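You operate a simulated robot arm through the tools that you are given. There is no shell and no other tool. Be economical: measure what you need, move in short steps, check, and stop when the job is done.

You run a simulated two-armed robot. Do the job below in one go: nothing can be reset, and whatever is moved stays where it is left.

JOB
Set the fan so the air meter reads 3.5 or a little over.
Fine: by its speed alone; measure on the fan's ledge, steadying the meter, before and after; meter back on the shelf.

It is judged by the outcome, as a careful person would: the job done as asked, and still so three seconds after it is handed in. It fails if anything else is knocked over, pushed out of place, dropped, spilled or broken.

ROBOT AND FRAMES
Two 7-joint arms with two-finger parallel grippers on one trunk, on a base that drives. Base frame: it is fixed to the floor where the robot stands at the start and does not move with it; the origin is under the middle of the robot, x ahead of it, y to its left, z up. Lengths are in m, angles in rad, forces in N, time in s.
The left shoulder is at the start at [0.07, 0.133, 1.151], the right one opposite. With the tool pointing down near the work surface each hand reaches from about 0.18 to 0.64 m from the robot's upright axis, wherever it stands, measured 20 degrees to its own side. Places, roughly: fan [0.6, -0.8, 1]; fan knob [0.2, -1.1, 0.7]; ledge of the fan stand [0.2, -0.8, 0.6]; meter key [0.5, -0.2, 0.9]; post shelf [0.5, -0.2, 0.9]; swivel lever [0.1, -0.6, 0.5]. Payload 1.57 kg a hand.
The tool frame of a hand sits at the grasp point between the pads (the TCP): z along the fingers, y along the line on which they close. The tips reach 0.03 m beyond it. The gripper opens to 0.08 m. The fingers are 0.017 m wide and 0.012 m thick; the gripper's body (0.04 by 0.082 m) begins 0.08 m behind the TCP.
Orientation is told as [roll, pitch, yaw] about the base's x, y, z axes, in that order, counted from this pose: with the fingers straight down and closing along the base's y, the tool's x points along the base's -x, its y along +y and its z along -z.

CONTROLS
- The arms move only by the tool servo_tool. It takes "left_moves", "right_moves" or both (then of equal length, played together; a hand with none holds still); each is one flat list of numbers, 7 for each row, row after row: the shift along the base's x, y, z in m, then the turn, a rotation vector about the base's x, y, z in rad, then the opening, from 0 (shut) to 1 (fully open). In form: [x, y, z, rx, ry, rz, claw, x, y, z, rx, ry, rz, claw, ...]. A call has 1 to 12 rows; each row shifts and turns the commanded pose from where the row before left it. Each row takes 0.2 s and may step no farther than 0.05 m and 0.15 rad from the row before; otherwise, or with a gripper value out of range, the whole call is refused. Where a pose cannot be reached the arm comes as near as it can. A force on the tool above 40 N (or 10 N above the force at the start of the call, whichever is more), or a blocked arm, ends the call early, and 0.2 s more pass. Each finger travels about 0.153 m/s and halts on what it meets, pressing with about 37 N; the grip force reading is that of the motor and also rises with nothing between the fingers. The clock runs only during rows and for 0.2 s after the last one: add rows that do not move to give the fingers time. It gives the time, the measured TCP pose, the force on the tool (base axes), the opening and the grip force at its end, in the units of the frame above (readings bear some noise), with the torque about the TCP (base axes, N m) and any sound that the robot's microphone picked up.
- Cameras (640 x 400 px; columns grow to the right, rows downward): "scene" is now at [0.1263, -0.0294, 1.3644]; the picture's right is [-0.37, -0.93, 0.00], its down [-0.66, 0.26, -0.70] and it looks along [0.65, -0.26, -0.71] (base axes); focal length 221 px, centre (320, 200). "left" rides on the left gripper at [0.072, 0.007, -0.122] in its tool frame; the picture's right is [-0.09, 1.00, 0.00], its down [-0.84, -0.08, -0.54] and it looks along [-0.54, -0.05, 0.84] (tool axes); focal length 238 px, centre (320, 200). "right" rides on the right gripper at [0.072, -0.007, -0.122] in its tool frame; the picture's right is [0.09, 1.00, 0.00], its down [-0.84, 0.08, -0.54] and it looks along [-0.54, 0.05, 0.84] (tool axes); focal length 238 px, centre (320, 200). There is no depth. A picture from a camera that has moved, and an enlarged one, comes with that camera's place and axes in the base frame and with its lens.
- get_image(camera): a new picture of that camera. It takes no simulated time.
- move_column(by): slides the trunk up (or, below 0, down) by that many m; the arms and the scene camera ride with it, the base frame stays. It gives what a move gives, with no picture.
- steer(legs): drives the robot by 1 to 6 legs, each [ahead, left, turn to the left] in m, m and rad, along the robot's own axes; the way and the turn of a leg run together, so that a leg with both is an arc; at most 1.5 m and 3.142 rad a leg. The arms and the cameras ride along, it lands a little off, and it stops where it bumps. It gives what a move gives.
- turn_head(pan, tilt): turns the head with the scene camera to pan (to the left, within 1.501 rad either way) and tilt (down, from -0.506 to 1.204), counted from straight ahead of the robot. It gives what a move gives.
- enlarge(camera, box): a new picture of the part [left, top, right, bottom] of that camera's present view, enlarged. It takes no simulated time.
- job_done(): hands the job in; it is judged then, once.

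Go step by step. Nothing tells you exact positions but the pictures and the camera data: compare them with the known pose of the tool, close in by small moves and look again before you grip or let go. The budget is 120 turns and 100 pictures, counting those below and the enlarged ones. Unless the task says otherwise, let go and move clear before handing in, and close with one line.

The tools are called after "Request:" as a command line: name --argument value ..., lists and objects as JSON in quotes. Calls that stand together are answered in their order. servo_tool: Moves the arms, as the interface text tells. Its arguments: {"type":"object","properties":{"left_moves":{"type":"array","items":{"type":"number"}},"right_moves":{"type":"array","items":{"type":"number"}}},"required":[]} The other tools are called the same way: move_column (by) slides the trunk up or down; steer (legs) drives the base; turn_head (pan, tilt) turns the head that bears the scene camera; get_image (camera) takes a picture; enlarge (camera, box) takes an enlarged picture of a part of a camera's view; job_done () hands the job in.

At the start:

```text
t: 0.0
left_tool_pos: [0.388, -0.0342, 1.1405]
left_tool_rot: [0.001, -0.004, 0.001]
left_contact_force: [-0.2, -0.7, 0.3]
left_moment: [-0.01, 0.0, 0.01]
left_width: 0.0799
left_finger_force: 0.0
right_tool_pos: [0.2604, -0.3877, 1.1685]
right_tool_rot: [0.0, 0.0, -0.001]
right_contact_force: [-0.6, 0.0, 0.3]
right_moment: [0.0, 0.0, 0.0]
right_width: 0.0798
right_finger_force: 0.0
trunk travel left (down, up): [-0.725, 0.215]
robot x, y, heading: [-0.0032, -0.0017, 0.005]
head pan, tilt: [-0.38, 0.792]
```

scene: 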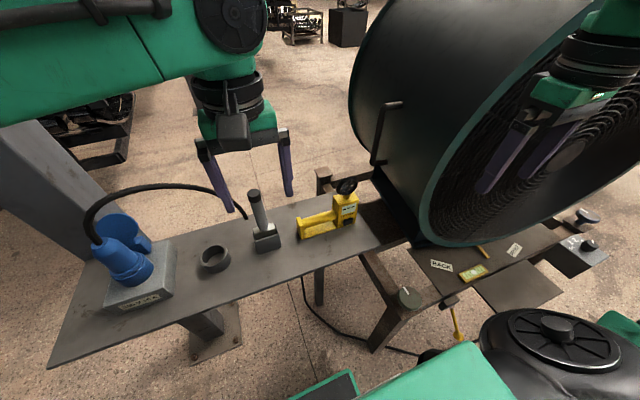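
right: 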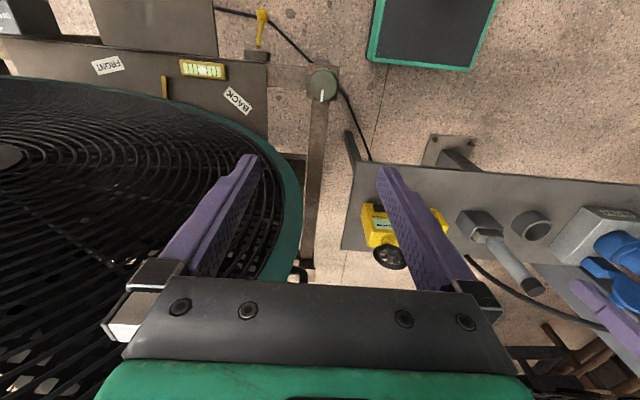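
left: 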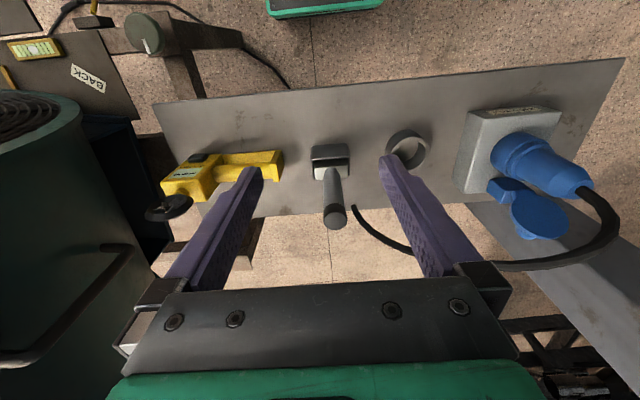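

I see a yellow air meter on the post shelf, a big fan at right with a ledge carrying "BACK" and "FRONT" labels and a level, plus a knob. I'll look closer at the meter and the fan stand first.

Request:
enlarge --camera "scene" --box '[220, 160, 420, 285]'

Request:
enlarge --camera "scene" --box '[370, 190, 620, 346]'

Request:
enlarge --camera "right" --box '[0, 0, 370, 231]'

```text
3.20 times, centred on (320, 222) of scene
camera zoom: at [0.1263, -0.0294, 1.3644], right [-0.37, -0.93, 0.0], down [-0.66, 0.26, -0.7], along [0.65, -0.26, -0.71], focal length 706 px, centre (320, 128)
```

zoom: 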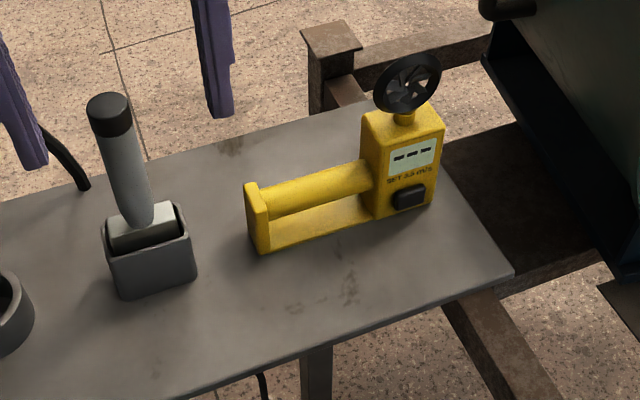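

```text
2.56 times, centred on (495, 268) of scene
camera zoom: at [0.1263, -0.0294, 1.3644], right [-0.37, -0.93, 0.0], down [-0.66, 0.26, -0.7], along [0.65, -0.26, -0.71], focal length 565 px, centre (-128, 26)
```

zoom: 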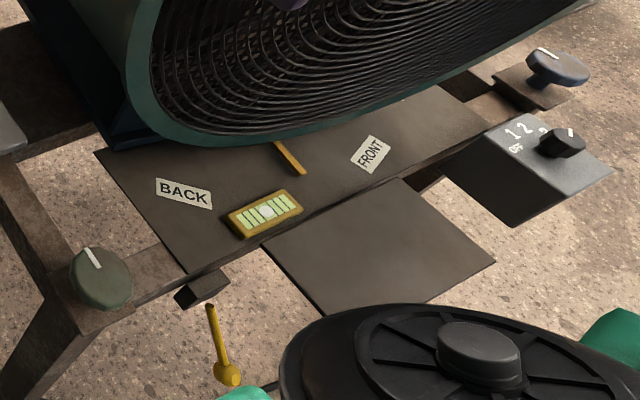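

```text
1.73 times, centred on (185, 116) of right
camera zoom: at [0.1879, -0.3934, 1.2901], right [-0.09, 1.0, 0.0], down [0.84, 0.08, 0.54], along [0.54, 0.05, -0.84], focal length 412 px, centre (554, 346)
```

zoom: 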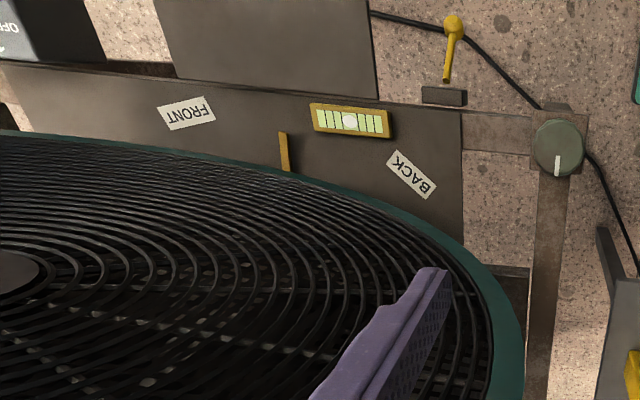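

The meter lies along y on the shelf near (0.46, -0.11…-0.27), its handle toward +y, with a display and black key facing me. Now I'll look at the fan stand and knob.

Request:
turn_head --pan -1.2 --tilt 0.7

Request:
get_image --camera "scene"

Request:
enlarge --camera "left" --box '[130, 120, 370, 270]'

```text
t: 1.1
left_tool_pos: [0.3885, -0.034, 1.1388]
left_tool_rot: [0.0, -0.001, 0.002]
left_contact_force: [-0.3, -0.4, 0.3]
left_moment: [0.01, 0.02, 0.02]
left_width: 0.08
left_finger_force: 0.0
right_tool_pos: [0.2605, -0.3872, 1.1687]
right_tool_rot: [0.001, 0.0, -0.001]
right_contact_force: [-1.3, 0.2, 0.7]
right_moment: [-0.05, 0.02, 0.02]
right_width: 0.0798
right_finger_force: 0.1
trunk travel left (down, up): [-0.725, 0.215]
robot x, y, heading: [-0.0029, 0.0011, -0.002]
head pan, tilt: [-1.201, 0.7]
```

```text
93 pictures are left
camera scene: at [0.0819, -0.0786, 1.3721], right [-0.93, -0.36, 0.0], down [-0.23, 0.6, -0.76], along [0.28, -0.71, -0.64], focal length 221 px, centre (320, 200)
```

scene: 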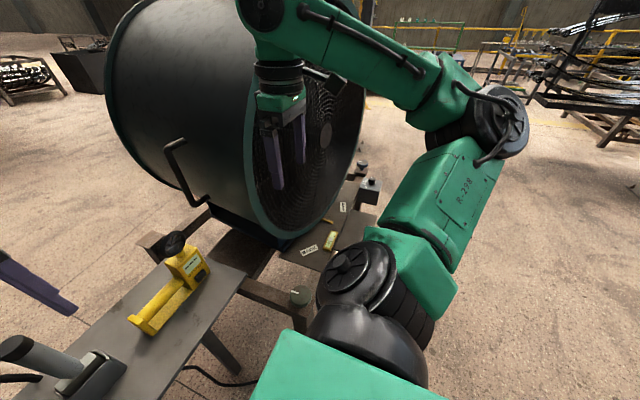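

```text
2.67 times, centred on (250, 195) of left
camera zoom: at [0.3162, -0.028, 1.2614], right [0.09, 1.0, 0.0], down [0.84, -0.08, 0.54], along [0.54, -0.05, -0.84], focal length 636 px, centre (507, 213)
```

zoom: 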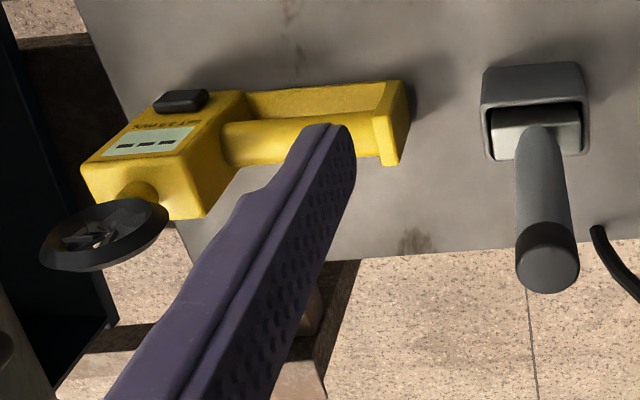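

The fan's plain plate is the ledge (about x 0.10–0.23, y −0.61…−0.87); the left hand can hold the meter's handle and leave the right for key and knob. I'll turn the left hand to close along x, and hover over the handle.

Request:
servo_tool --left_moves '[0.008, -0.0101, -0.005, 0, 0, -0.1428, 1, 0.008, -0.0101, -0.005, 0, 0, -0.1428, 1, 0.008, -0.0101, -0.005, 0, 0, -0.1428, 1, 0.008, -0.0101, -0.005, 0, 0, -0.1428, 1, 0.008, -0.0101, -0.005, 0, 0, -0.1428, 1, 0.008, -0.0101, -0.005, 0, 0, -0.1428, 1, 0.008, -0.0101, -0.005, 0, 0, -0.1428, 1, 0.008, -0.0101, -0.005, 0, 0, -0.1428, 1, 0.008, -0.0101, -0.005, 0, 0, -0.1428, 1, 0.008, -0.0101, -0.005, 0, 0, -0.1428, 1, 0.008, -0.0101, -0.005, 0, 0, -0.1428, 1, 0, 0, 0, 0, 0, 0, 1]'

Request:
turn_head --pan -0.4 --tilt 0.75

Request:
get_image --camera "left"

Request:
get_image --camera "scene"

```text
t: 3.8
left_tool_pos: [0.4922, -0.1199, 1.0828]
left_tool_rot: [0.001, -0.003, -1.569]
left_contact_force: [0.2, 0.1, 0.1]
left_moment: [-0.01, -0.01, 0.01]
left_width: 0.0801
left_finger_force: 0.1
left hand out of reach, approached as far as the arm can: row 11
right_tool_pos: [0.2605, -0.3875, 1.1669]
right_tool_rot: [0.001, 0.001, 0.0]
right_contact_force: [0.7, 0.4, -0.4]
right_moment: [-0.04, 0.04, 0.01]
right_width: 0.0801
right_finger_force: 0.1
trunk travel left (down, up): [-0.725, 0.215]
robot x, y, heading: [0.0004, -0.0021, 0.001]
head pan, tilt: [-1.201, 0.7]
```

```text
t: 4.9
left_tool_pos: [0.4912, -0.1197, 1.0834]
left_tool_rot: [-0.003, -0.002, -1.569]
left_contact_force: [-0.5, 1.1, 0.9]
left_moment: [0.0, -0.02, -0.02]
left_width: 0.0802
left_finger_force: 0.1
right_tool_pos: [0.2602, -0.3879, 1.1691]
right_tool_rot: [0.0, 0.0, 0.0]
right_contact_force: [0.3, -0.6, 0.5]
right_moment: [-0.03, 0.05, -0.05]
right_width: 0.0798
right_finger_force: 0.1
trunk travel left (down, up): [-0.725, 0.215]
robot x, y, heading: [0.0035, -0.0023, 0.002]
head pan, tilt: [-0.4, 0.75]
```

```text
91 pictures are left
camera left: at [0.4986, -0.048, 1.2057], right [1.0, -0.09, 0.0], down [-0.07, -0.84, 0.54], along [-0.05, -0.54, -0.84], focal length 238 px, centre (320, 200)
```

left: 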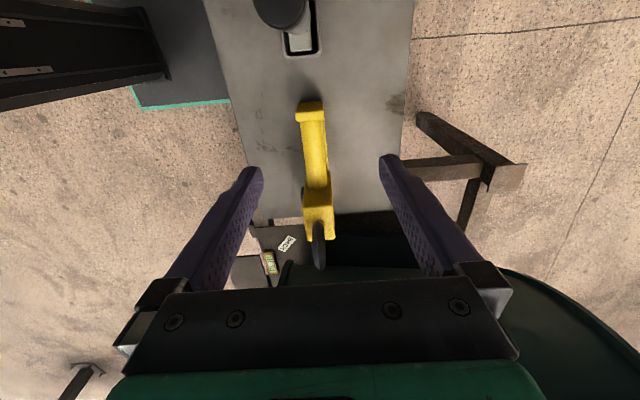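

```text
90 pictures are left
camera scene: at [0.1274, -0.0318, 1.3678], right [-0.39, -0.92, 0.0], down [-0.63, 0.27, -0.73], along [0.67, -0.29, -0.68], focal length 221 px, centre (320, 200)
```

scene: 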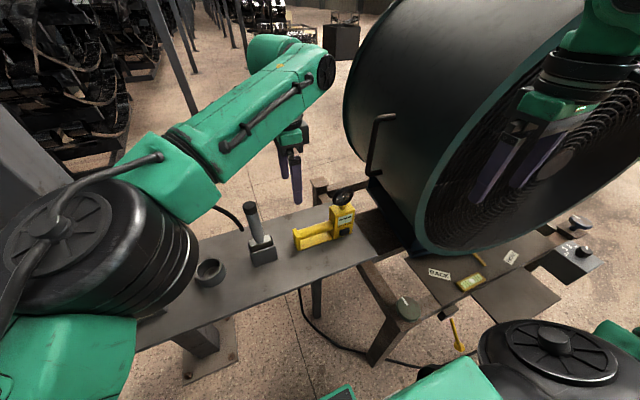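

The handle runs along y at x≈0.482, y −0.105…−0.215. I'll pull the right hand back a bit from the fan and lower the left over the handle.

Request:
servo_tool --left_moves '[-0.005, -0.015, -0.03, 0, 0, 0, 1, -0.005, -0.015, -0.03, 0, 0, 0, 1, 0, 0, -0.04, 0, 0, 0, 1, 0, 0, 0, 0, 0, 0, 1]' --right_moves '[-0.03, 0, 0, 0, 0, 0, 1, -0.03, 0, 0, 0, 0, 0, 1, -0.03, 0, 0, 0, 0, 0, 1, 0, 0, 0, 0, 0, 0, 1]'

Request:
get_image --camera "left"

Request:
enlarge --camera "scene" --box '[220, 130, 420, 255]'

```text
t: 5.9
left_tool_pos: [0.4824, -0.1464, 0.9843]
left_tool_rot: [-0.003, -0.002, -1.566]
left_contact_force: [0.2, -0.3, 0.3]
left_moment: [0.03, -0.01, 0.02]
left_width: 0.0801
left_finger_force: 0.0
left hand out of reach, approached as far as the arm can: row 2
right_tool_pos: [0.1694, -0.3874, 1.1693]
right_tool_rot: [0.001, -0.001, -0.001]
right_contact_force: [-0.7, 1.0, 0.6]
right_moment: [0.02, 0.01, -0.01]
right_width: 0.0801
right_finger_force: 0.0
trunk travel left (down, up): [-0.725, 0.215]
robot x, y, heading: [-0.0001, -0.0003, 0.001]
head pan, tilt: [-0.4, 0.75]
```

```text
89 pictures are left
camera left: at [0.489, -0.0748, 1.1061], right [1.0, -0.09, 0.0], down [-0.07, -0.84, 0.54], along [-0.05, -0.54, -0.84], focal length 238 px, centre (320, 200)
```

left: 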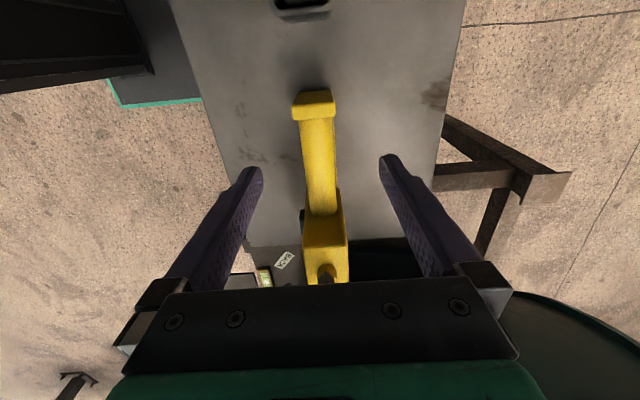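

```text
3.20 times, centred on (320, 192) of scene
camera zoom: at [0.1276, -0.0322, 1.3678], right [-0.39, -0.92, 0.0], down [-0.63, 0.27, -0.73], along [0.67, -0.28, -0.68], focal length 706 px, centre (320, 224)
```

zoom: 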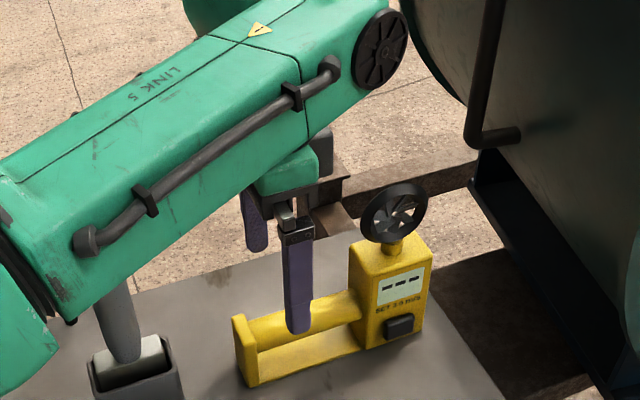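

Aligned over the handle. Descending.

Request:
servo_tool --left_moves '[-0.002, 0, -0.03, 0, 0, 0, 1, 0, 0, -0.03, 0, 0, 0, 1, 0, 0, 0, 0, 0, 0, 1]'

Request:
get_image --camera "left"

Request:
enlarge --camera "scene" --box '[260, 150, 420, 250]'

```text
t: 6.7
left_tool_pos: [0.4789, -0.1455, 0.9239]
left_tool_rot: [-0.001, -0.001, -1.569]
left_contact_force: [-0.1, -0.9, 0.1]
left_moment: [0.01, 0.0, -0.01]
left_width: 0.0798
left_finger_force: 0.1
right_tool_pos: [0.1695, -0.3869, 1.1686]
right_tool_rot: [0.001, 0.0, -0.001]
right_contact_force: [1.0, -0.5, 0.7]
right_moment: [0.02, 0.0, 0.01]
right_width: 0.0801
right_finger_force: 0.0
trunk travel left (down, up): [-0.725, 0.215]
robot x, y, heading: [-0.0021, -0.0002, -0.002]
head pan, tilt: [-0.4, 0.75]
```

```text
87 pictures are left
camera left: at [0.4858, -0.0744, 1.0461], right [1.0, -0.09, 0.0], down [-0.07, -0.84, 0.54], along [-0.05, -0.54, -0.84], focal length 238 px, centre (320, 200)
```

left: 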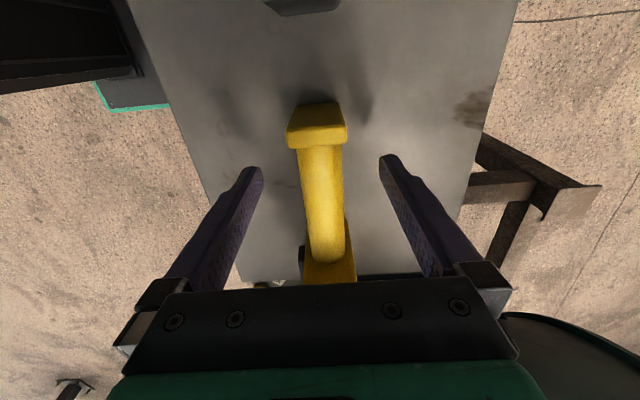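

```text
4.00 times, centred on (340, 200) of scene
camera zoom: at [0.1269, -0.0316, 1.3679], right [-0.39, -0.92, 0.0], down [-0.63, 0.27, -0.73], along [0.67, -0.28, -0.68], focal length 883 px, centre (240, 200)
```

zoom: 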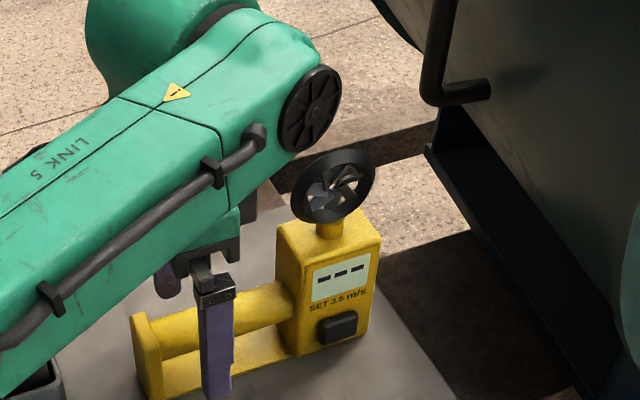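

Request:
servo_tool --left_moves '[0.001, 0, -0.018, 0, 0, 0, 1, 0, 0, 0, 0, 0, 0, 0.5, 0, 0, 0, 0, 0, 0, 0.3, 0, 0, 0, 0, 0, 0, 0, 0, 0, 0, 0, 0, 0, 0, 0, 0, 0, 0, 0, 0, 0]'

Request:
get_image --camera "left"

Request:
enlarge --camera "scene" --box '[260, 150, 420, 250]'

```text
t: 8.1
left_tool_pos: [0.4801, -0.146, 0.9068]
left_tool_rot: [-0.002, -0.003, -1.57]
left_contact_force: [-0.5, 0.2, 0.0]
left_moment: [0.04, 0.02, -0.07]
left_width: 0.0271
left_finger_force: 36.8
right_tool_pos: [0.1694, -0.3868, 1.1687]
right_tool_rot: [-0.001, 0.001, -0.002]
right_contact_force: [-0.6, 0.2, -0.4]
right_moment: [0.03, 0.01, 0.01]
right_width: 0.0798
right_finger_force: 0.0
trunk travel left (down, up): [-0.725, 0.215]
robot x, y, heading: [-0.0013, 0.0001, 0.001]
head pan, tilt: [-0.4, 0.75]
```

```text
85 pictures are left
camera left: at [0.4873, -0.0746, 1.0279], right [1.0, -0.09, 0.0], down [-0.07, -0.84, 0.54], along [-0.05, -0.54, -0.84], focal length 238 px, centre (320, 200)
```

left: 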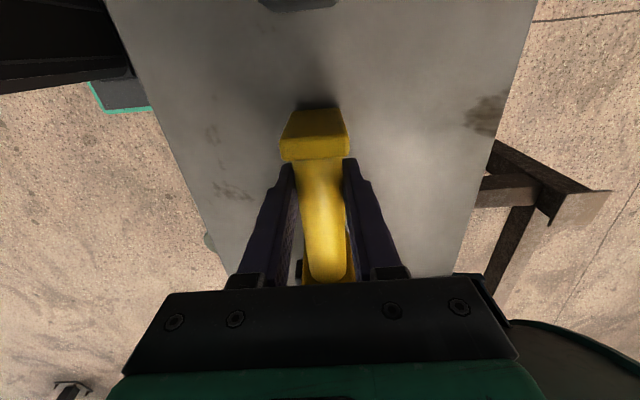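

```text
4.00 times, centred on (340, 200) of scene
camera zoom: at [0.1274, -0.0318, 1.3678], right [-0.39, -0.92, 0.0], down [-0.63, 0.27, -0.73], along [0.67, -0.28, -0.68], focal length 883 px, centre (240, 200)
```

zoom: 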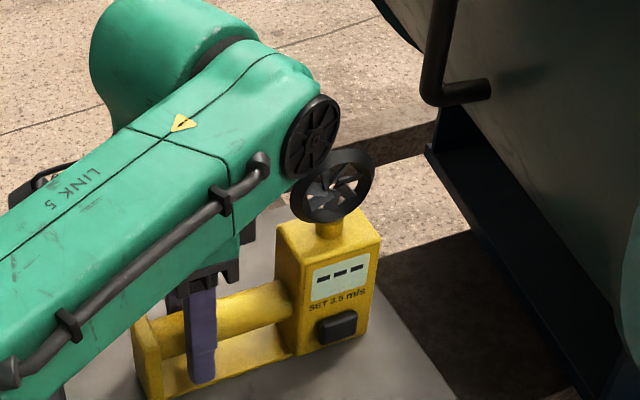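

Gripped the handle (27 mm). Lift and bring it in toward me.

Request:
servo_tool --left_moves '[0, 0, 0.02, 0, 0, 0, 0, 0, 0, 0.03, 0, 0, 0, 0, 0, 0, 0.03, 0, 0, 0, 0, -0.03, 0.02, 0.02, 0, 0, 0, 0, -0.04, 0.02, 0, 0, 0, 0, 0, -0.04, 0.02, 0, 0, 0, 0, 0, 0, 0, 0, 0, 0, 0, 0]'

Request:
get_image --camera "scene"

Request:
get_image --camera "left"

```text
t: 9.7
left_tool_pos: [0.3719, -0.0841, 1.0053]
left_tool_rot: [0.0, 0.001, -1.567]
left_contact_force: [-0.7, 0.0, -3.2]
left_moment: [0.17, -0.01, 0.03]
left_width: 0.0269
left_finger_force: 36.6
right_tool_pos: [0.1698, -0.388, 1.1687]
right_tool_rot: [0.0, -0.001, 0.0]
right_contact_force: [0.4, -0.3, 0.2]
right_moment: [0.0, 0.0, -0.04]
right_width: 0.0798
right_finger_force: 0.1
trunk travel left (down, up): [-0.725, 0.215]
robot x, y, heading: [-0.0026, 0.0036, -0.001]
head pan, tilt: [-0.4, 0.75]
```

```text
83 pictures are left
camera scene: at [0.1282, -0.0324, 1.3677], right [-0.39, -0.92, 0.0], down [-0.63, 0.27, -0.73], along [0.67, -0.28, -0.68], focal length 221 px, centre (320, 200)
```

scene: 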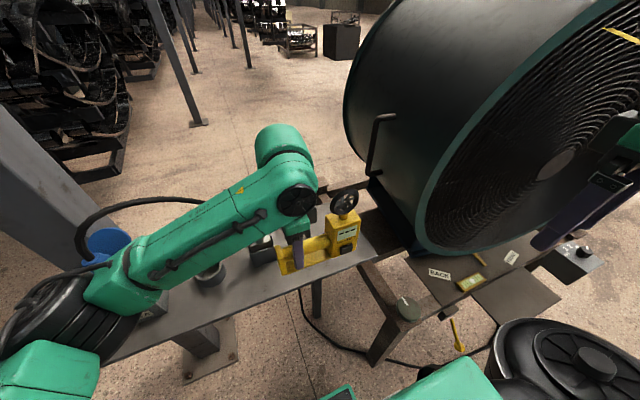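

```text
82 pictures are left
camera left: at [0.3784, -0.0133, 1.127], right [1.0, -0.09, 0.0], down [-0.07, -0.84, 0.54], along [-0.05, -0.54, -0.84], focal length 238 px, centre (320, 200)
```

left: 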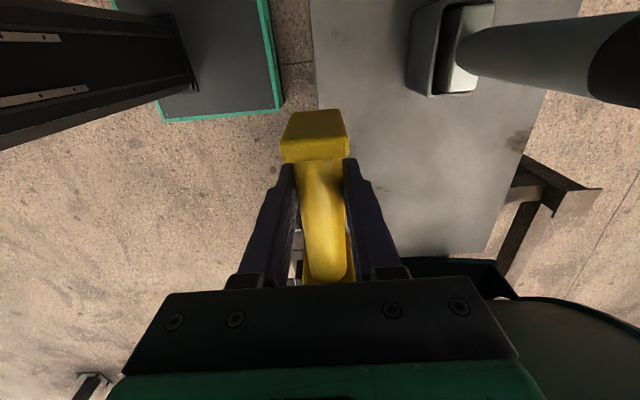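

Held firmly (about 3 N). Now back off and drive right to stand before the fan.

Request:
steer --legs '[[-0.3, 0, 0], [0, -0.72, 0]]'

Request:
turn_head --pan -0.2 --tilt 0.8

Request:
get_image --camera "scene"

Request:
get_image --camera "right"

```text
t: 15.2
left_tool_pos: [0.0727, -0.8041, 1.0067]
left_tool_rot: [-0.002, -0.002, -1.567]
left_contact_force: [-0.6, -0.1, -2.1]
left_moment: [0.2, 0.02, 0.02]
left_width: 0.0272
left_finger_force: 37.1
right_tool_pos: [-0.1271, -1.1072, 1.1686]
right_tool_rot: [-0.003, -0.001, 0.002]
right_contact_force: [0.0, 0.3, -0.1]
right_moment: [0.0, -0.01, 0.01]
right_width: 0.0797
right_finger_force: 0.0
trunk travel left (down, up): [-0.725, 0.215]
robot x, y, heading: [-0.2985, -0.7192, 0.002]
head pan, tilt: [-0.4, 0.75]
```

```text
t: 16.0
left_tool_pos: [0.0733, -0.8049, 1.0061]
left_tool_rot: [-0.003, -0.003, -1.566]
left_contact_force: [1.3, 0.8, -2.1]
left_moment: [0.2, -0.01, 0.0]
left_width: 0.0269
left_finger_force: 36.8
right_tool_pos: [-0.1281, -1.1077, 1.1688]
right_tool_rot: [-0.001, 0.001, 0.004]
right_contact_force: [-0.5, 0.7, 0.0]
right_moment: [-0.03, 0.04, 0.01]
right_width: 0.08
right_finger_force: 0.1
trunk travel left (down, up): [-0.725, 0.215]
robot x, y, heading: [-0.2982, -0.7239, 0.003]
head pan, tilt: [-0.201, 0.799]
```

```text
81 pictures are left
camera scene: at [-0.1677, -0.7366, 1.3638], right [-0.2, -0.98, 0.0], down [-0.7, 0.14, -0.7], along [0.68, -0.14, -0.72], focal length 221 px, centre (320, 200)
```

scene: 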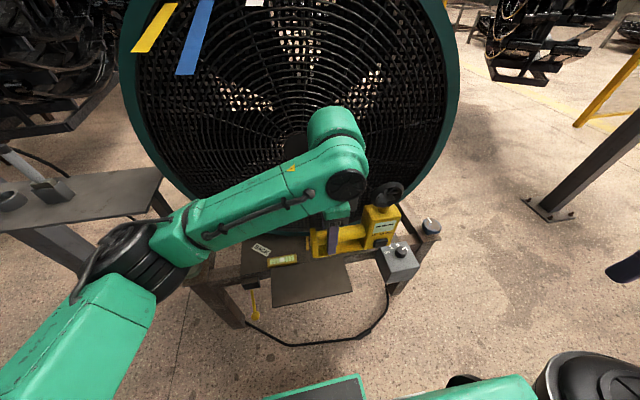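

```text
80 pictures are left
camera right: at [-0.1995, -1.1144, 1.2907], right [-0.1, 1.0, 0.0], down [0.84, 0.08, 0.54], along [0.54, 0.05, -0.84], focal length 238 px, centre (320, 200)
```

right: 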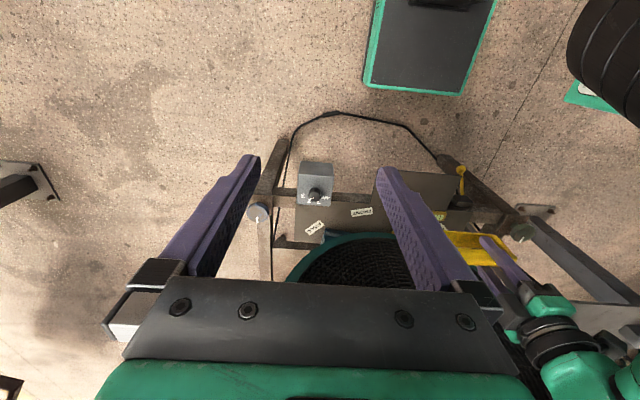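

The fan is running (ribbons stream). Let me look at the ledge and knob closely.

Request:
enlarge --camera "scene" --box '[220, 180, 460, 330]'

Request:
enlarge --camera "right" --box '[230, 100, 550, 300]'

Request:
enlarge --camera "scene" --box '[360, 210, 440, 260]'

```text
2.67 times, centred on (340, 255) of scene
camera zoom: at [-0.1677, -0.7366, 1.3638], right [-0.2, -0.98, 0.0], down [-0.7, 0.14, -0.7], along [0.68, -0.14, -0.72], focal length 588 px, centre (267, 53)
```

zoom: 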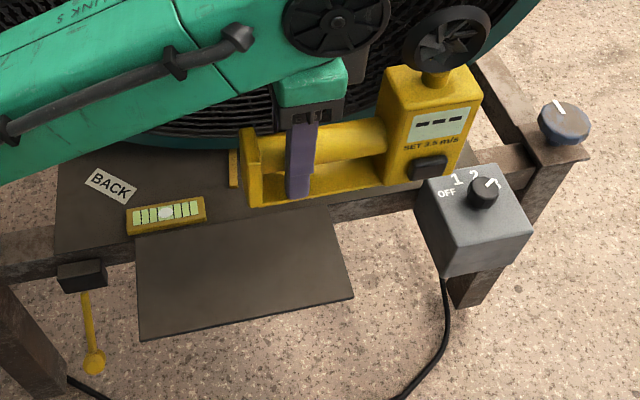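

```text
2.00 times, centred on (390, 200) of right
camera zoom: at [-0.1995, -1.1144, 1.2907], right [-0.1, 1.0, 0.0], down [0.84, 0.08, 0.54], along [0.54, 0.05, -0.84], focal length 477 px, centre (180, 200)
```

zoom: 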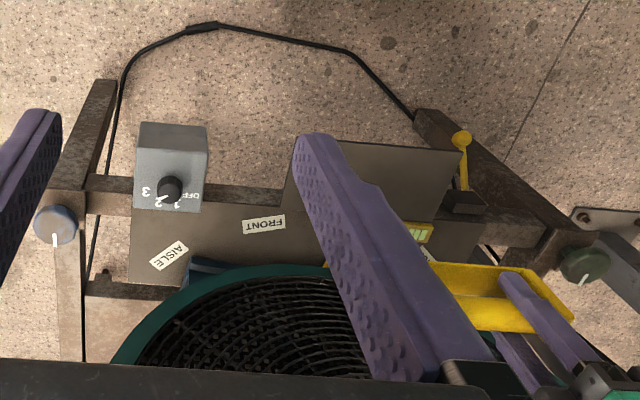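

```text
8.00 times, centred on (400, 235) of scene
camera zoom: at [-0.1677, -0.7366, 1.3638], right [-0.2, -0.98, 0.0], down [-0.7, 0.14, -0.7], along [0.68, -0.14, -0.72], focal length 1766 px, centre (-320, -80)
```

zoom: 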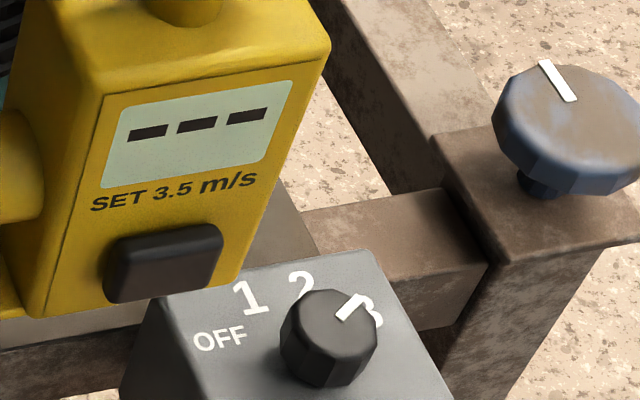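

The dial reads OFF–1–2–3, pointer near 2–3; the ledge is about z 0.618, centre (0.165, −0.77). I'll lower the trunk so the arm has the same posture as at the shelf.

Request:
move_column --by -0.24

Request:
servo_tool --left_moves '[0.03, 0.025, 0, 0, 0, 0, 0, 0.03, 0.025, 0, 0, 0, 0, 0, 0.03, 0.027, 0, 0, 0, 0, 0, 0.005, 0, 0, 0, 0, 0, 0, 0, 0, -0.03, 0, 0, 0, 0, 0, 0, 0, 0, 0, 0, 0]'

Request:
get_image --camera "scene"

Request:
get_image --camera "left"

```text
t: 18.5
left_tool_pos: [0.0726, -0.8046, 0.7654]
left_tool_rot: [-0.001, -0.002, -1.565]
left_contact_force: [0.0, 0.6, -2.8]
left_moment: [0.18, -0.02, -0.01]
left_width: 0.027
left_finger_force: 37.5
right_tool_pos: [-0.1287, -1.1086, 0.9292]
right_tool_rot: [0.0, 0.0, 0.003]
right_contact_force: [-0.8, -0.4, 1.0]
right_moment: [-0.01, 0.03, 0.01]
right_width: 0.08
right_finger_force: 0.1
trunk travel left (down, up): [-0.485, 0.455]
robot x, y, heading: [-0.2987, -0.7221, 0.001]
head pan, tilt: [-0.201, 0.799]
```

```text
t: 19.9
left_tool_pos: [0.1687, -0.7279, 0.7353]
left_tool_rot: [0.0, -0.001, -1.566]
left_contact_force: [0.1, -0.5, -3.2]
left_moment: [0.18, -0.02, -0.01]
left_width: 0.0271
left_finger_force: 37.2
right_tool_pos: [-0.1287, -1.1074, 0.9298]
right_tool_rot: [0.0, -0.001, 0.005]
right_contact_force: [0.1, -1.1, 1.0]
right_moment: [0.0, -0.01, -0.01]
right_width: 0.0802
right_finger_force: 0.0
trunk travel left (down, up): [-0.485, 0.455]
robot x, y, heading: [-0.3008, -0.722, 0.002]
head pan, tilt: [-0.201, 0.799]
```

```text
76 pictures are left
camera scene: at [-0.1681, -0.7363, 1.1238], right [-0.2, -0.98, 0.0], down [-0.7, 0.14, -0.7], along [0.68, -0.14, -0.72], focal length 221 px, centre (320, 200)
```

scene: 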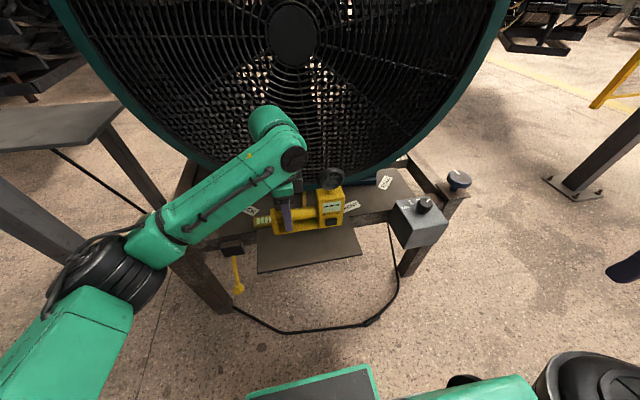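

```text
75 pictures are left
camera left: at [0.1747, -0.6559, 0.857], right [1.0, -0.09, 0.0], down [-0.07, -0.84, 0.54], along [-0.05, -0.54, -0.84], focal length 238 px, centre (320, 200)
```

left: 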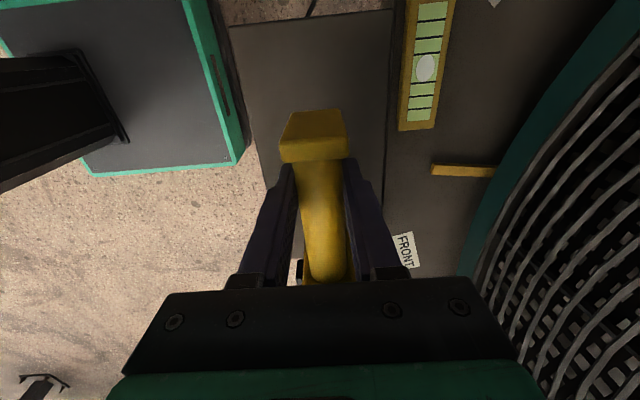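

Over the ledge, centred. Lowering gently.

Request:
servo_tool --left_moves '[0, 0, -0.03, 0, 0, 0, 0, 0, 0, -0.03, 0, 0, 0, 0, 0, 0, -0.008, 0, 0, 0, 0, 0, 0, 0, 0, 0, 0, 0]'

Request:
enlarge --camera "scene" --box '[240, 160, 400, 260]'

```text
t: 20.9
left_tool_pos: [0.1672, -0.7264, 0.6664]
left_tool_rot: [-0.001, -0.001, -1.565]
left_contact_force: [-0.4, 0.1, -2.1]
left_moment: [0.21, -0.01, -0.02]
left_width: 0.0272
left_finger_force: 37.2
right_tool_pos: [-0.1281, -1.1073, 0.9292]
right_tool_rot: [0.001, -0.001, 0.003]
right_contact_force: [0.9, 0.5, 0.9]
right_moment: [0.01, -0.01, -0.01]
right_width: 0.0799
right_finger_force: 0.1
trunk travel left (down, up): [-0.485, 0.455]
robot x, y, heading: [-0.2989, -0.7162, 0.003]
head pan, tilt: [-0.201, 0.799]
```

```text
4.00 times, centred on (320, 210) of scene
camera zoom: at [-0.1677, -0.7361, 1.1238], right [-0.2, -0.98, 0.0], down [-0.7, 0.14, -0.7], along [0.68, -0.14, -0.72], focal length 883 px, centre (320, 160)
```

zoom: 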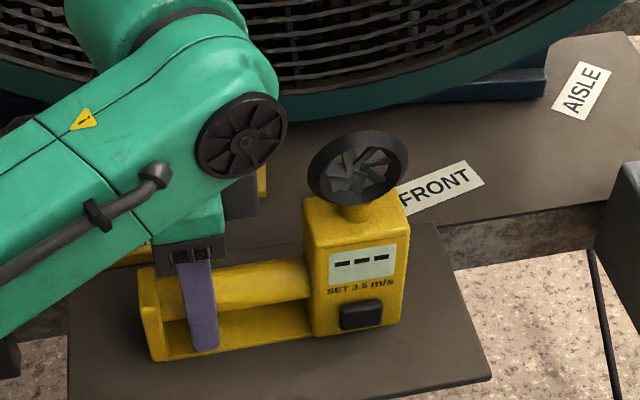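

Request:
servo_tool --left_moves '[0, 0, -0.005, 0, 0, 0, 0, 0, 0, 0, 0, 0, 0, 0]'

```text
t: 21.5
left_tool_pos: [0.168, -0.727, 0.6657]
left_tool_rot: [0.007, -0.004, -1.563]
left_contact_force: [6.1, 2.6, 24.0]
left_moment: [-0.43, -0.02, -0.08]
left_width: 0.0273
left_finger_force: 37.0
right_tool_pos: [-0.1298, -1.1073, 0.9308]
right_tool_rot: [0.0, -0.001, 0.003]
right_contact_force: [-0.5, 0.5, 0.1]
right_moment: [0.01, -0.03, -0.02]
right_width: 0.0801
right_finger_force: 0.1
trunk travel left (down, up): [-0.485, 0.455]
robot x, y, heading: [-0.2966, -0.723, 0.004]
head pan, tilt: [-0.201, 0.799]
```

Meter rests on the ledge (TCP z≈0.666), held by the left hand. I'll ease the press and bring the right hand, shut and pitched forward, in front of the key.

Request:
servo_tool --left_moves '[0, 0, 0.003, 0, 0, 0, 0, 0, 0, 0, 0, 0, 0, 0, 0, 0, 0, 0, 0, 0, 0, 0, 0, 0, 0, 0, 0, 0, 0, 0, 0, 0, 0, 0, 0, 0, 0, 0, 0, 0, 0, 0, 0, 0, 0, 0, 0, 0, 0, 0, 0, 0, 0, 0, 0, 0, 0, 0, 0, 0, 0, 0, 0]' --right_moves '[0.018, 0.0346, -0.026, 0, -0.131, 0, 0, 0.018, 0.0346, -0.026, 0, -0.131, 0, 0, 0.018, 0.0346, -0.026, 0, -0.131, 0, 0, 0.018, 0.0346, -0.026, 0, -0.131, 0, 0, 0.018, 0.0346, -0.026, 0, -0.131, 0, 0, 0.018, 0.0346, -0.026, 0, -0.131, 0, 0, 0.018, 0.0346, -0.026, 0, -0.131, 0, 0, 0.018, 0.0346, -0.026, 0, -0.131, 0, 0, 0, 0, 0, 0, 0, 0, 0]'

Request:
get_image --camera "scene"

Request:
get_image --camera "right"

```text
t: 23.5
left_tool_pos: [0.1671, -0.7261, 0.6653]
left_tool_rot: [-0.002, -0.002, -1.564]
left_contact_force: [1.8, -0.2, 5.5]
left_moment: [0.17, -0.01, 0.05]
left_width: 0.0269
left_finger_force: 37.0
right_tool_pos: [0.154, -0.9237, 0.9737]
right_tool_rot: [-0.004, -0.983, 0.006]
right_contact_force: [0.2, 0.2, 0.4]
right_moment: [0.01, -0.03, -0.01]
right_width: 0.0001
right_finger_force: 21.5
right hand out of reach, approached as far as the arm can: row 2, 3, 4, 5, 6, 7, 8
trunk travel left (down, up): [-0.485, 0.455]
robot x, y, heading: [-0.3004, -0.7196, 0.0]
head pan, tilt: [-0.201, 0.799]
```

```text
73 pictures are left
camera scene: at [-0.1683, -0.7361, 1.1238], right [-0.2, -0.98, 0.0], down [-0.7, 0.14, -0.7], along [0.68, -0.14, -0.72], focal length 221 px, centre (320, 200)
```

scene: 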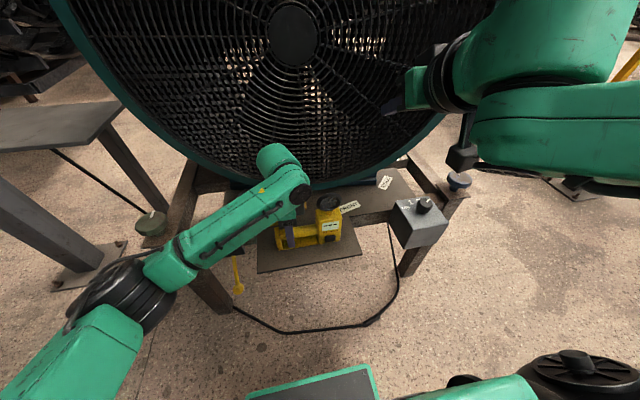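

```text
72 pictures are left
camera right: at [0.0119, -0.9296, 0.9825], right [-0.05, 1.0, -0.08], down [0.01, 0.08, 1.0], along [1.0, 0.05, -0.02], focal length 238 px, centre (320, 200)
```

right: 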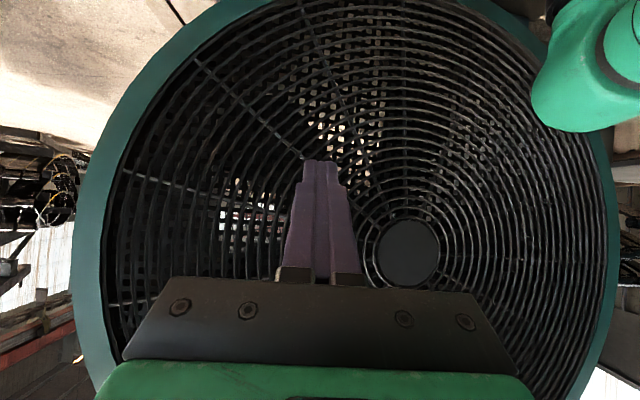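

The forward-pitched hand was out of reach and the arm swung upward, clear of things. A gentler pitch (−0.5) suffices to clear the meter's wheel; I'll go there with the hand back from the fan.

Request:
servo_tool --right_moves '[-0.03, 0.0, 0, 0, 0.12, 0, 0, -0.03, 0.01, -0.01, 0, 0.12, 0, 0, -0.02, 0.01, -0.03, 0, 0.12, 0, 0, 0, 0.01, -0.03, 0, 0.12, 0, 0, 0, 0.02, -0.03, 0, 0, 0, 0, 0, 0.02, -0.03, 0, 0, 0, 0, 0, 0.02, -0.03, 0, 0, 0, 0, 0, 0, 0, 0, 0, 0, 0]'

Request:
get_image --camera "scene"

Request:
get_image --camera "right"

```text
t: 25.3
left_tool_pos: [0.1681, -0.7262, 0.6651]
left_tool_rot: [0.002, -0.002, -1.564]
left_contact_force: [-0.7, 0.5, 3.3]
left_moment: [0.08, -0.01, 0.01]
left_width: 0.0271
left_finger_force: 37.0
right_tool_pos: [0.0798, -0.8723, 0.8854]
right_tool_rot: [-0.002, -0.504, 0.003]
right_contact_force: [-0.1, 0.3, -1.2]
right_moment: [0.01, -0.01, -0.02]
right_width: 0.0
right_finger_force: 21.3
right hand out of reach, approached as far as the arm can: row 5, 6, 7
trunk travel left (down, up): [-0.485, 0.455]
robot x, y, heading: [-0.2977, -0.7217, 0.003]
head pan, tilt: [-0.201, 0.799]
```

```text
71 pictures are left
camera scene: at [-0.1686, -0.7359, 1.1239], right [-0.2, -0.98, 0.0], down [-0.7, 0.14, -0.7], along [0.68, -0.14, -0.72], focal length 221 px, centre (320, 200)
```

scene: 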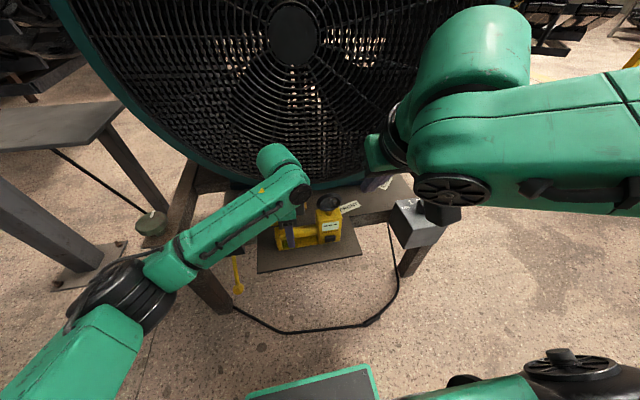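

```text
70 pictures are left
camera right: at [-0.0421, -0.8791, 0.958], right [-0.08, 1.0, -0.05], down [0.47, 0.08, 0.88], along [0.88, 0.05, -0.48], focal length 238 px, centre (320, 200)
```

right: 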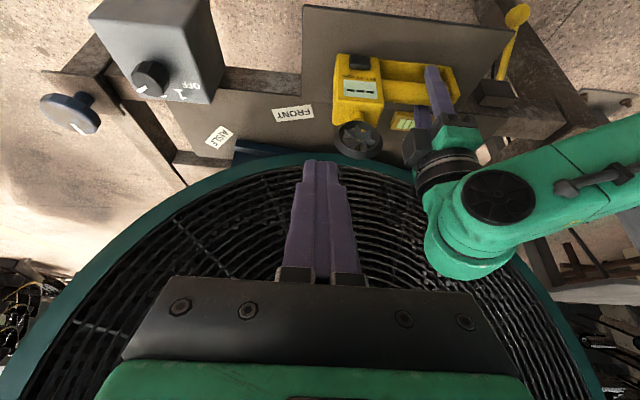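

Reach is limited by pitch; I'll reduce it to about −0.25, which still keeps the gripper body clear of the meter wheel, and come down in front of the key.

Request:
servo_tool --right_moves '[0, 0, 0, 0, 0.13, 0, 0, 0, 0, 0, 0, 0.12, 0, 0, 0, 0.02, -0.03, 0, 0, 0, 0, 0, 0.02, -0.03, 0, 0, 0, 0, 0, 0, -0.03, 0, 0, 0, 0, 0, 0, -0.02, 0, 0, 0, 0, 0, 0, 0, 0, 0, 0, 0]'

Request:
get_image --camera "scene"

Request:
get_image --camera "right"

```text
t: 26.9
left_tool_pos: [0.1676, -0.7274, 0.665]
left_tool_rot: [0.0, -0.002, -1.566]
left_contact_force: [0.4, -0.7, 2.1]
left_moment: [0.0, -0.01, 0.0]
left_width: 0.027
left_finger_force: 37.7
right_tool_pos: [0.0785, -0.8333, 0.7762]
right_tool_rot: [0.0, -0.251, 0.004]
right_contact_force: [-0.4, 0.2, -0.1]
right_moment: [0.02, -0.01, 0.02]
right_width: 0.0
right_finger_force: 21.3
trunk travel left (down, up): [-0.485, 0.455]
robot x, y, heading: [-0.2979, -0.7203, 0.003]
head pan, tilt: [-0.201, 0.799]
```

```text
69 pictures are left
camera scene: at [-0.1683, -0.7361, 1.1239], right [-0.2, -0.98, 0.0], down [-0.7, 0.14, -0.7], along [0.68, -0.14, -0.72], focal length 221 px, centre (320, 200)
```

scene: 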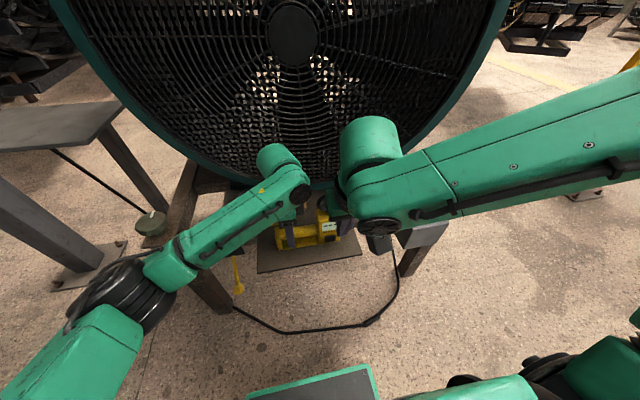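

```text
68 pictures are left
camera right: at [-0.0208, -0.84, 0.8764], right [-0.09, 1.0, -0.02], down [0.68, 0.08, 0.73], along [0.73, 0.05, -0.68], focal length 238 px, centre (320, 200)
```

right: 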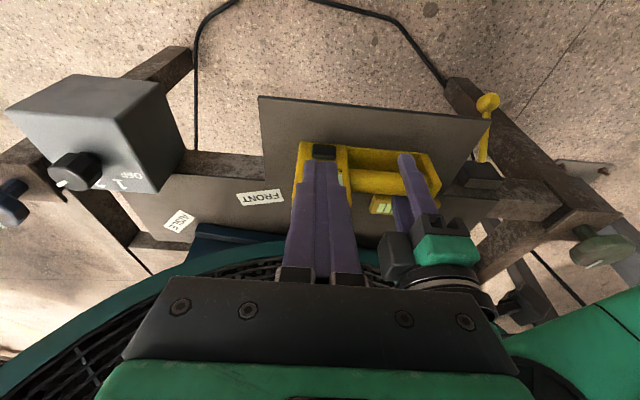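

Reached; key at about (0.148, −0.827, 0.635). Lowering, then approaching just short of the key.

Request:
servo_tool --right_moves '[0, 0.005, -0.04, 0, 0, 0, 0, 0, 0, -0.04, 0, 0, 0, 0, 0, 0, -0.031, 0, 0, 0, 0, 0.02, 0, 0, 0, 0, 0, 0, 0.017, 0, 0, 0, 0, 0, 0, 0, 0, 0, 0, 0, 0, 0]'

Request:
enlarge --camera "scene" --box '[250, 170, 410, 270]'

Request:
get_image --camera "right"

```text
t: 28.3
left_tool_pos: [0.1674, -0.7269, 0.6663]
left_tool_rot: [0.0, -0.003, -1.568]
left_contact_force: [0.3, 0.1, 2.3]
left_moment: [-0.03, 0.01, -0.03]
left_width: 0.0271
left_finger_force: 37.8
right_tool_pos: [0.1206, -0.8264, 0.6788]
right_tool_rot: [-0.002, -0.251, 0.002]
right_contact_force: [-0.3, 0.4, 0.3]
right_moment: [-0.01, 0.01, -0.01]
right_width: 0.0003
right_finger_force: 21.8
right hand out of reach, approached as far as the arm can: row 1, 2
trunk travel left (down, up): [-0.485, 0.455]
robot x, y, heading: [-0.2976, -0.7221, 0.004]
head pan, tilt: [-0.201, 0.799]
```

```text
4.00 times, centred on (330, 220) of scene
camera zoom: at [-0.1682, -0.736, 1.1239], right [-0.2, -0.98, 0.0], down [-0.7, 0.14, -0.7], along [0.68, -0.14, -0.72], focal length 883 px, centre (280, 120)
```

zoom: 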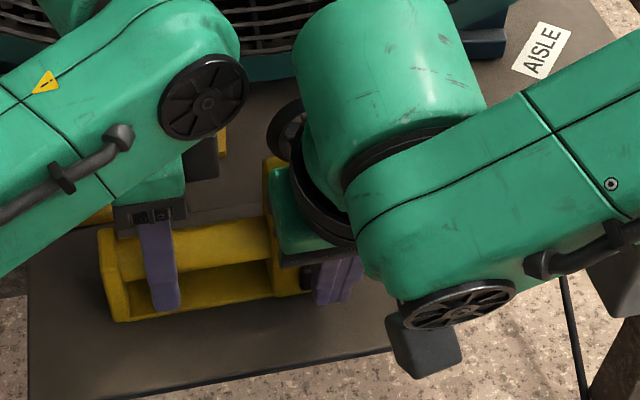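

```text
66 pictures are left
camera right: at [0.0205, -0.8338, 0.7789], right [-0.09, 1.0, -0.02], down [0.68, 0.08, 0.73], along [0.73, 0.05, -0.68], focal length 238 px, centre (320, 200)
```

right: 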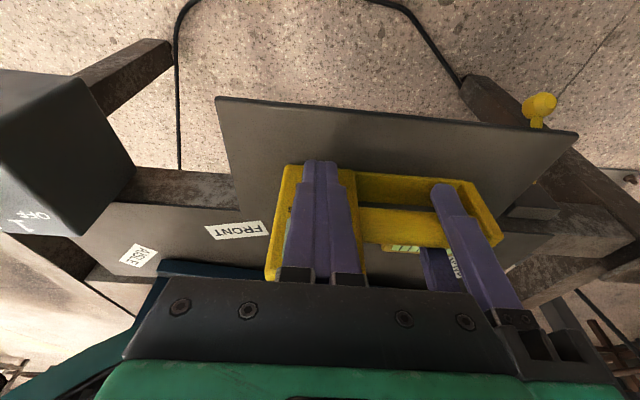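

Almost there; lowering a little and pressing in short steps.

Request:
servo_tool --right_moves '[0, 0, -0.015, 0, 0, 0, 0, 0.006, 0, 0, 0, 0, 0, 0, 0.003, 0, 0, 0, 0, 0, 0, 0, 0, 0, 0, 0, 0, 0]'

Request:
enlarge --camera "right" --box '[220, 130, 420, 290]'

```text
t: 29.3
left_tool_pos: [0.1672, -0.7262, 0.6661]
left_tool_rot: [0.0, 0.0, -1.565]
left_contact_force: [3.0, 0.7, 0.8]
left_moment: [0.0, -0.05, 0.24]
left_width: 0.0269
left_finger_force: 37.2
right_tool_pos: [0.1299, -0.8275, 0.6638]
right_tool_rot: [-0.001, -0.252, 0.003]
right_contact_force: [-3.2, -0.4, -0.5]
right_moment: [0.03, 0.1, -0.02]
right_width: 0.0
right_finger_force: 20.9
trunk travel left (down, up): [-0.485, 0.455]
robot x, y, heading: [-0.2994, -0.7217, 0.006]
head pan, tilt: [-0.201, 0.799]
heard: click
```

```text
2.50 times, centred on (320, 210) of right
camera zoom: at [0.0296, -0.8338, 0.7638], right [-0.09, 1.0, -0.02], down [0.68, 0.08, 0.73], along [0.73, 0.05, -0.68], focal length 596 px, centre (320, 175)
```

zoom: 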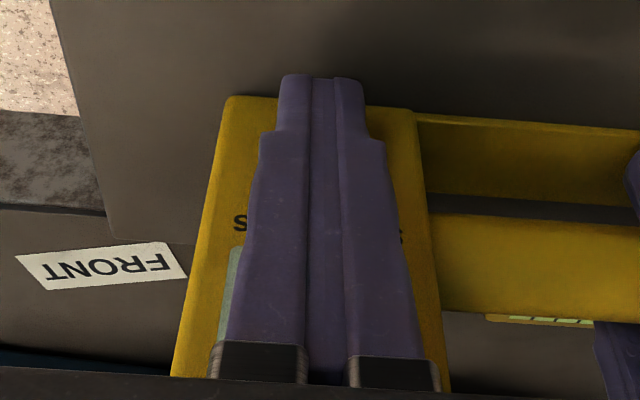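

A click at ~3 N. I'll back off and read the display.

Request:
servo_tool --right_moves '[-0.02, 0, 0, 0, 0, 0, 0, -0.03, 0, 0.02, 0, 0, 0, 0, -0.02, -0.03, 0.04, 0, 0, 0, 0, 0, -0.04, 0.03, 0, 0, 0, 0, 0, -0.04, 0.03, 0, 0, 0, 0, 0, -0.04, 0, 0, 0, 0, 0]'

Request:
enlarge --camera "scene" --box '[250, 170, 410, 270]'

Request:
get_image --camera "right"

```text
refused: row 3 steps farther than a row can; nothing moved
```

```text
4.00 times, centred on (330, 220) of scene
camera zoom: at [-0.1683, -0.736, 1.1238], right [-0.2, -0.98, 0.0], down [-0.7, 0.14, -0.7], along [0.68, -0.14, -0.72], focal length 883 px, centre (280, 120)
```

zoom: 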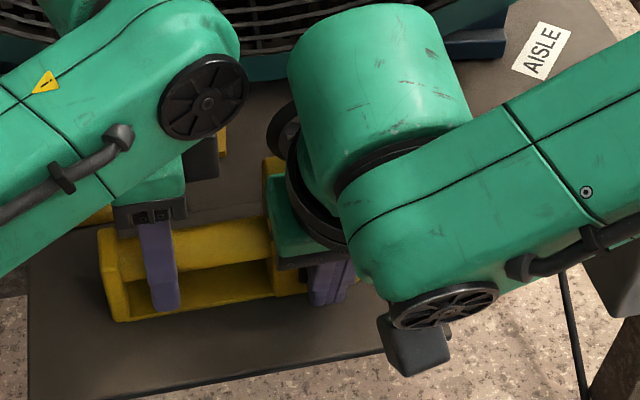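

```text
63 pictures are left
camera right: at [0.0296, -0.8338, 0.7638], right [-0.09, 1.0, -0.02], down [0.68, 0.08, 0.73], along [0.73, 0.05, -0.68], focal length 238 px, centre (320, 200)
```

right: 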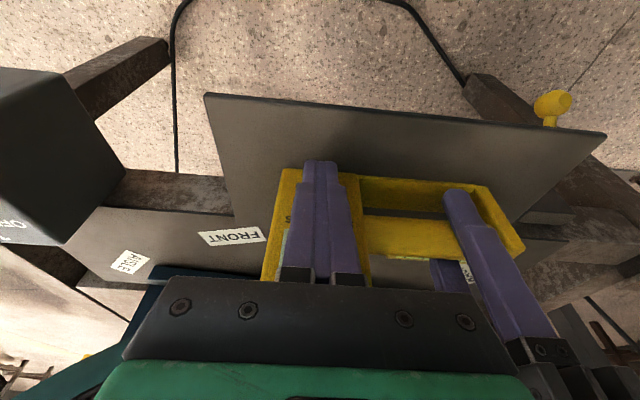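

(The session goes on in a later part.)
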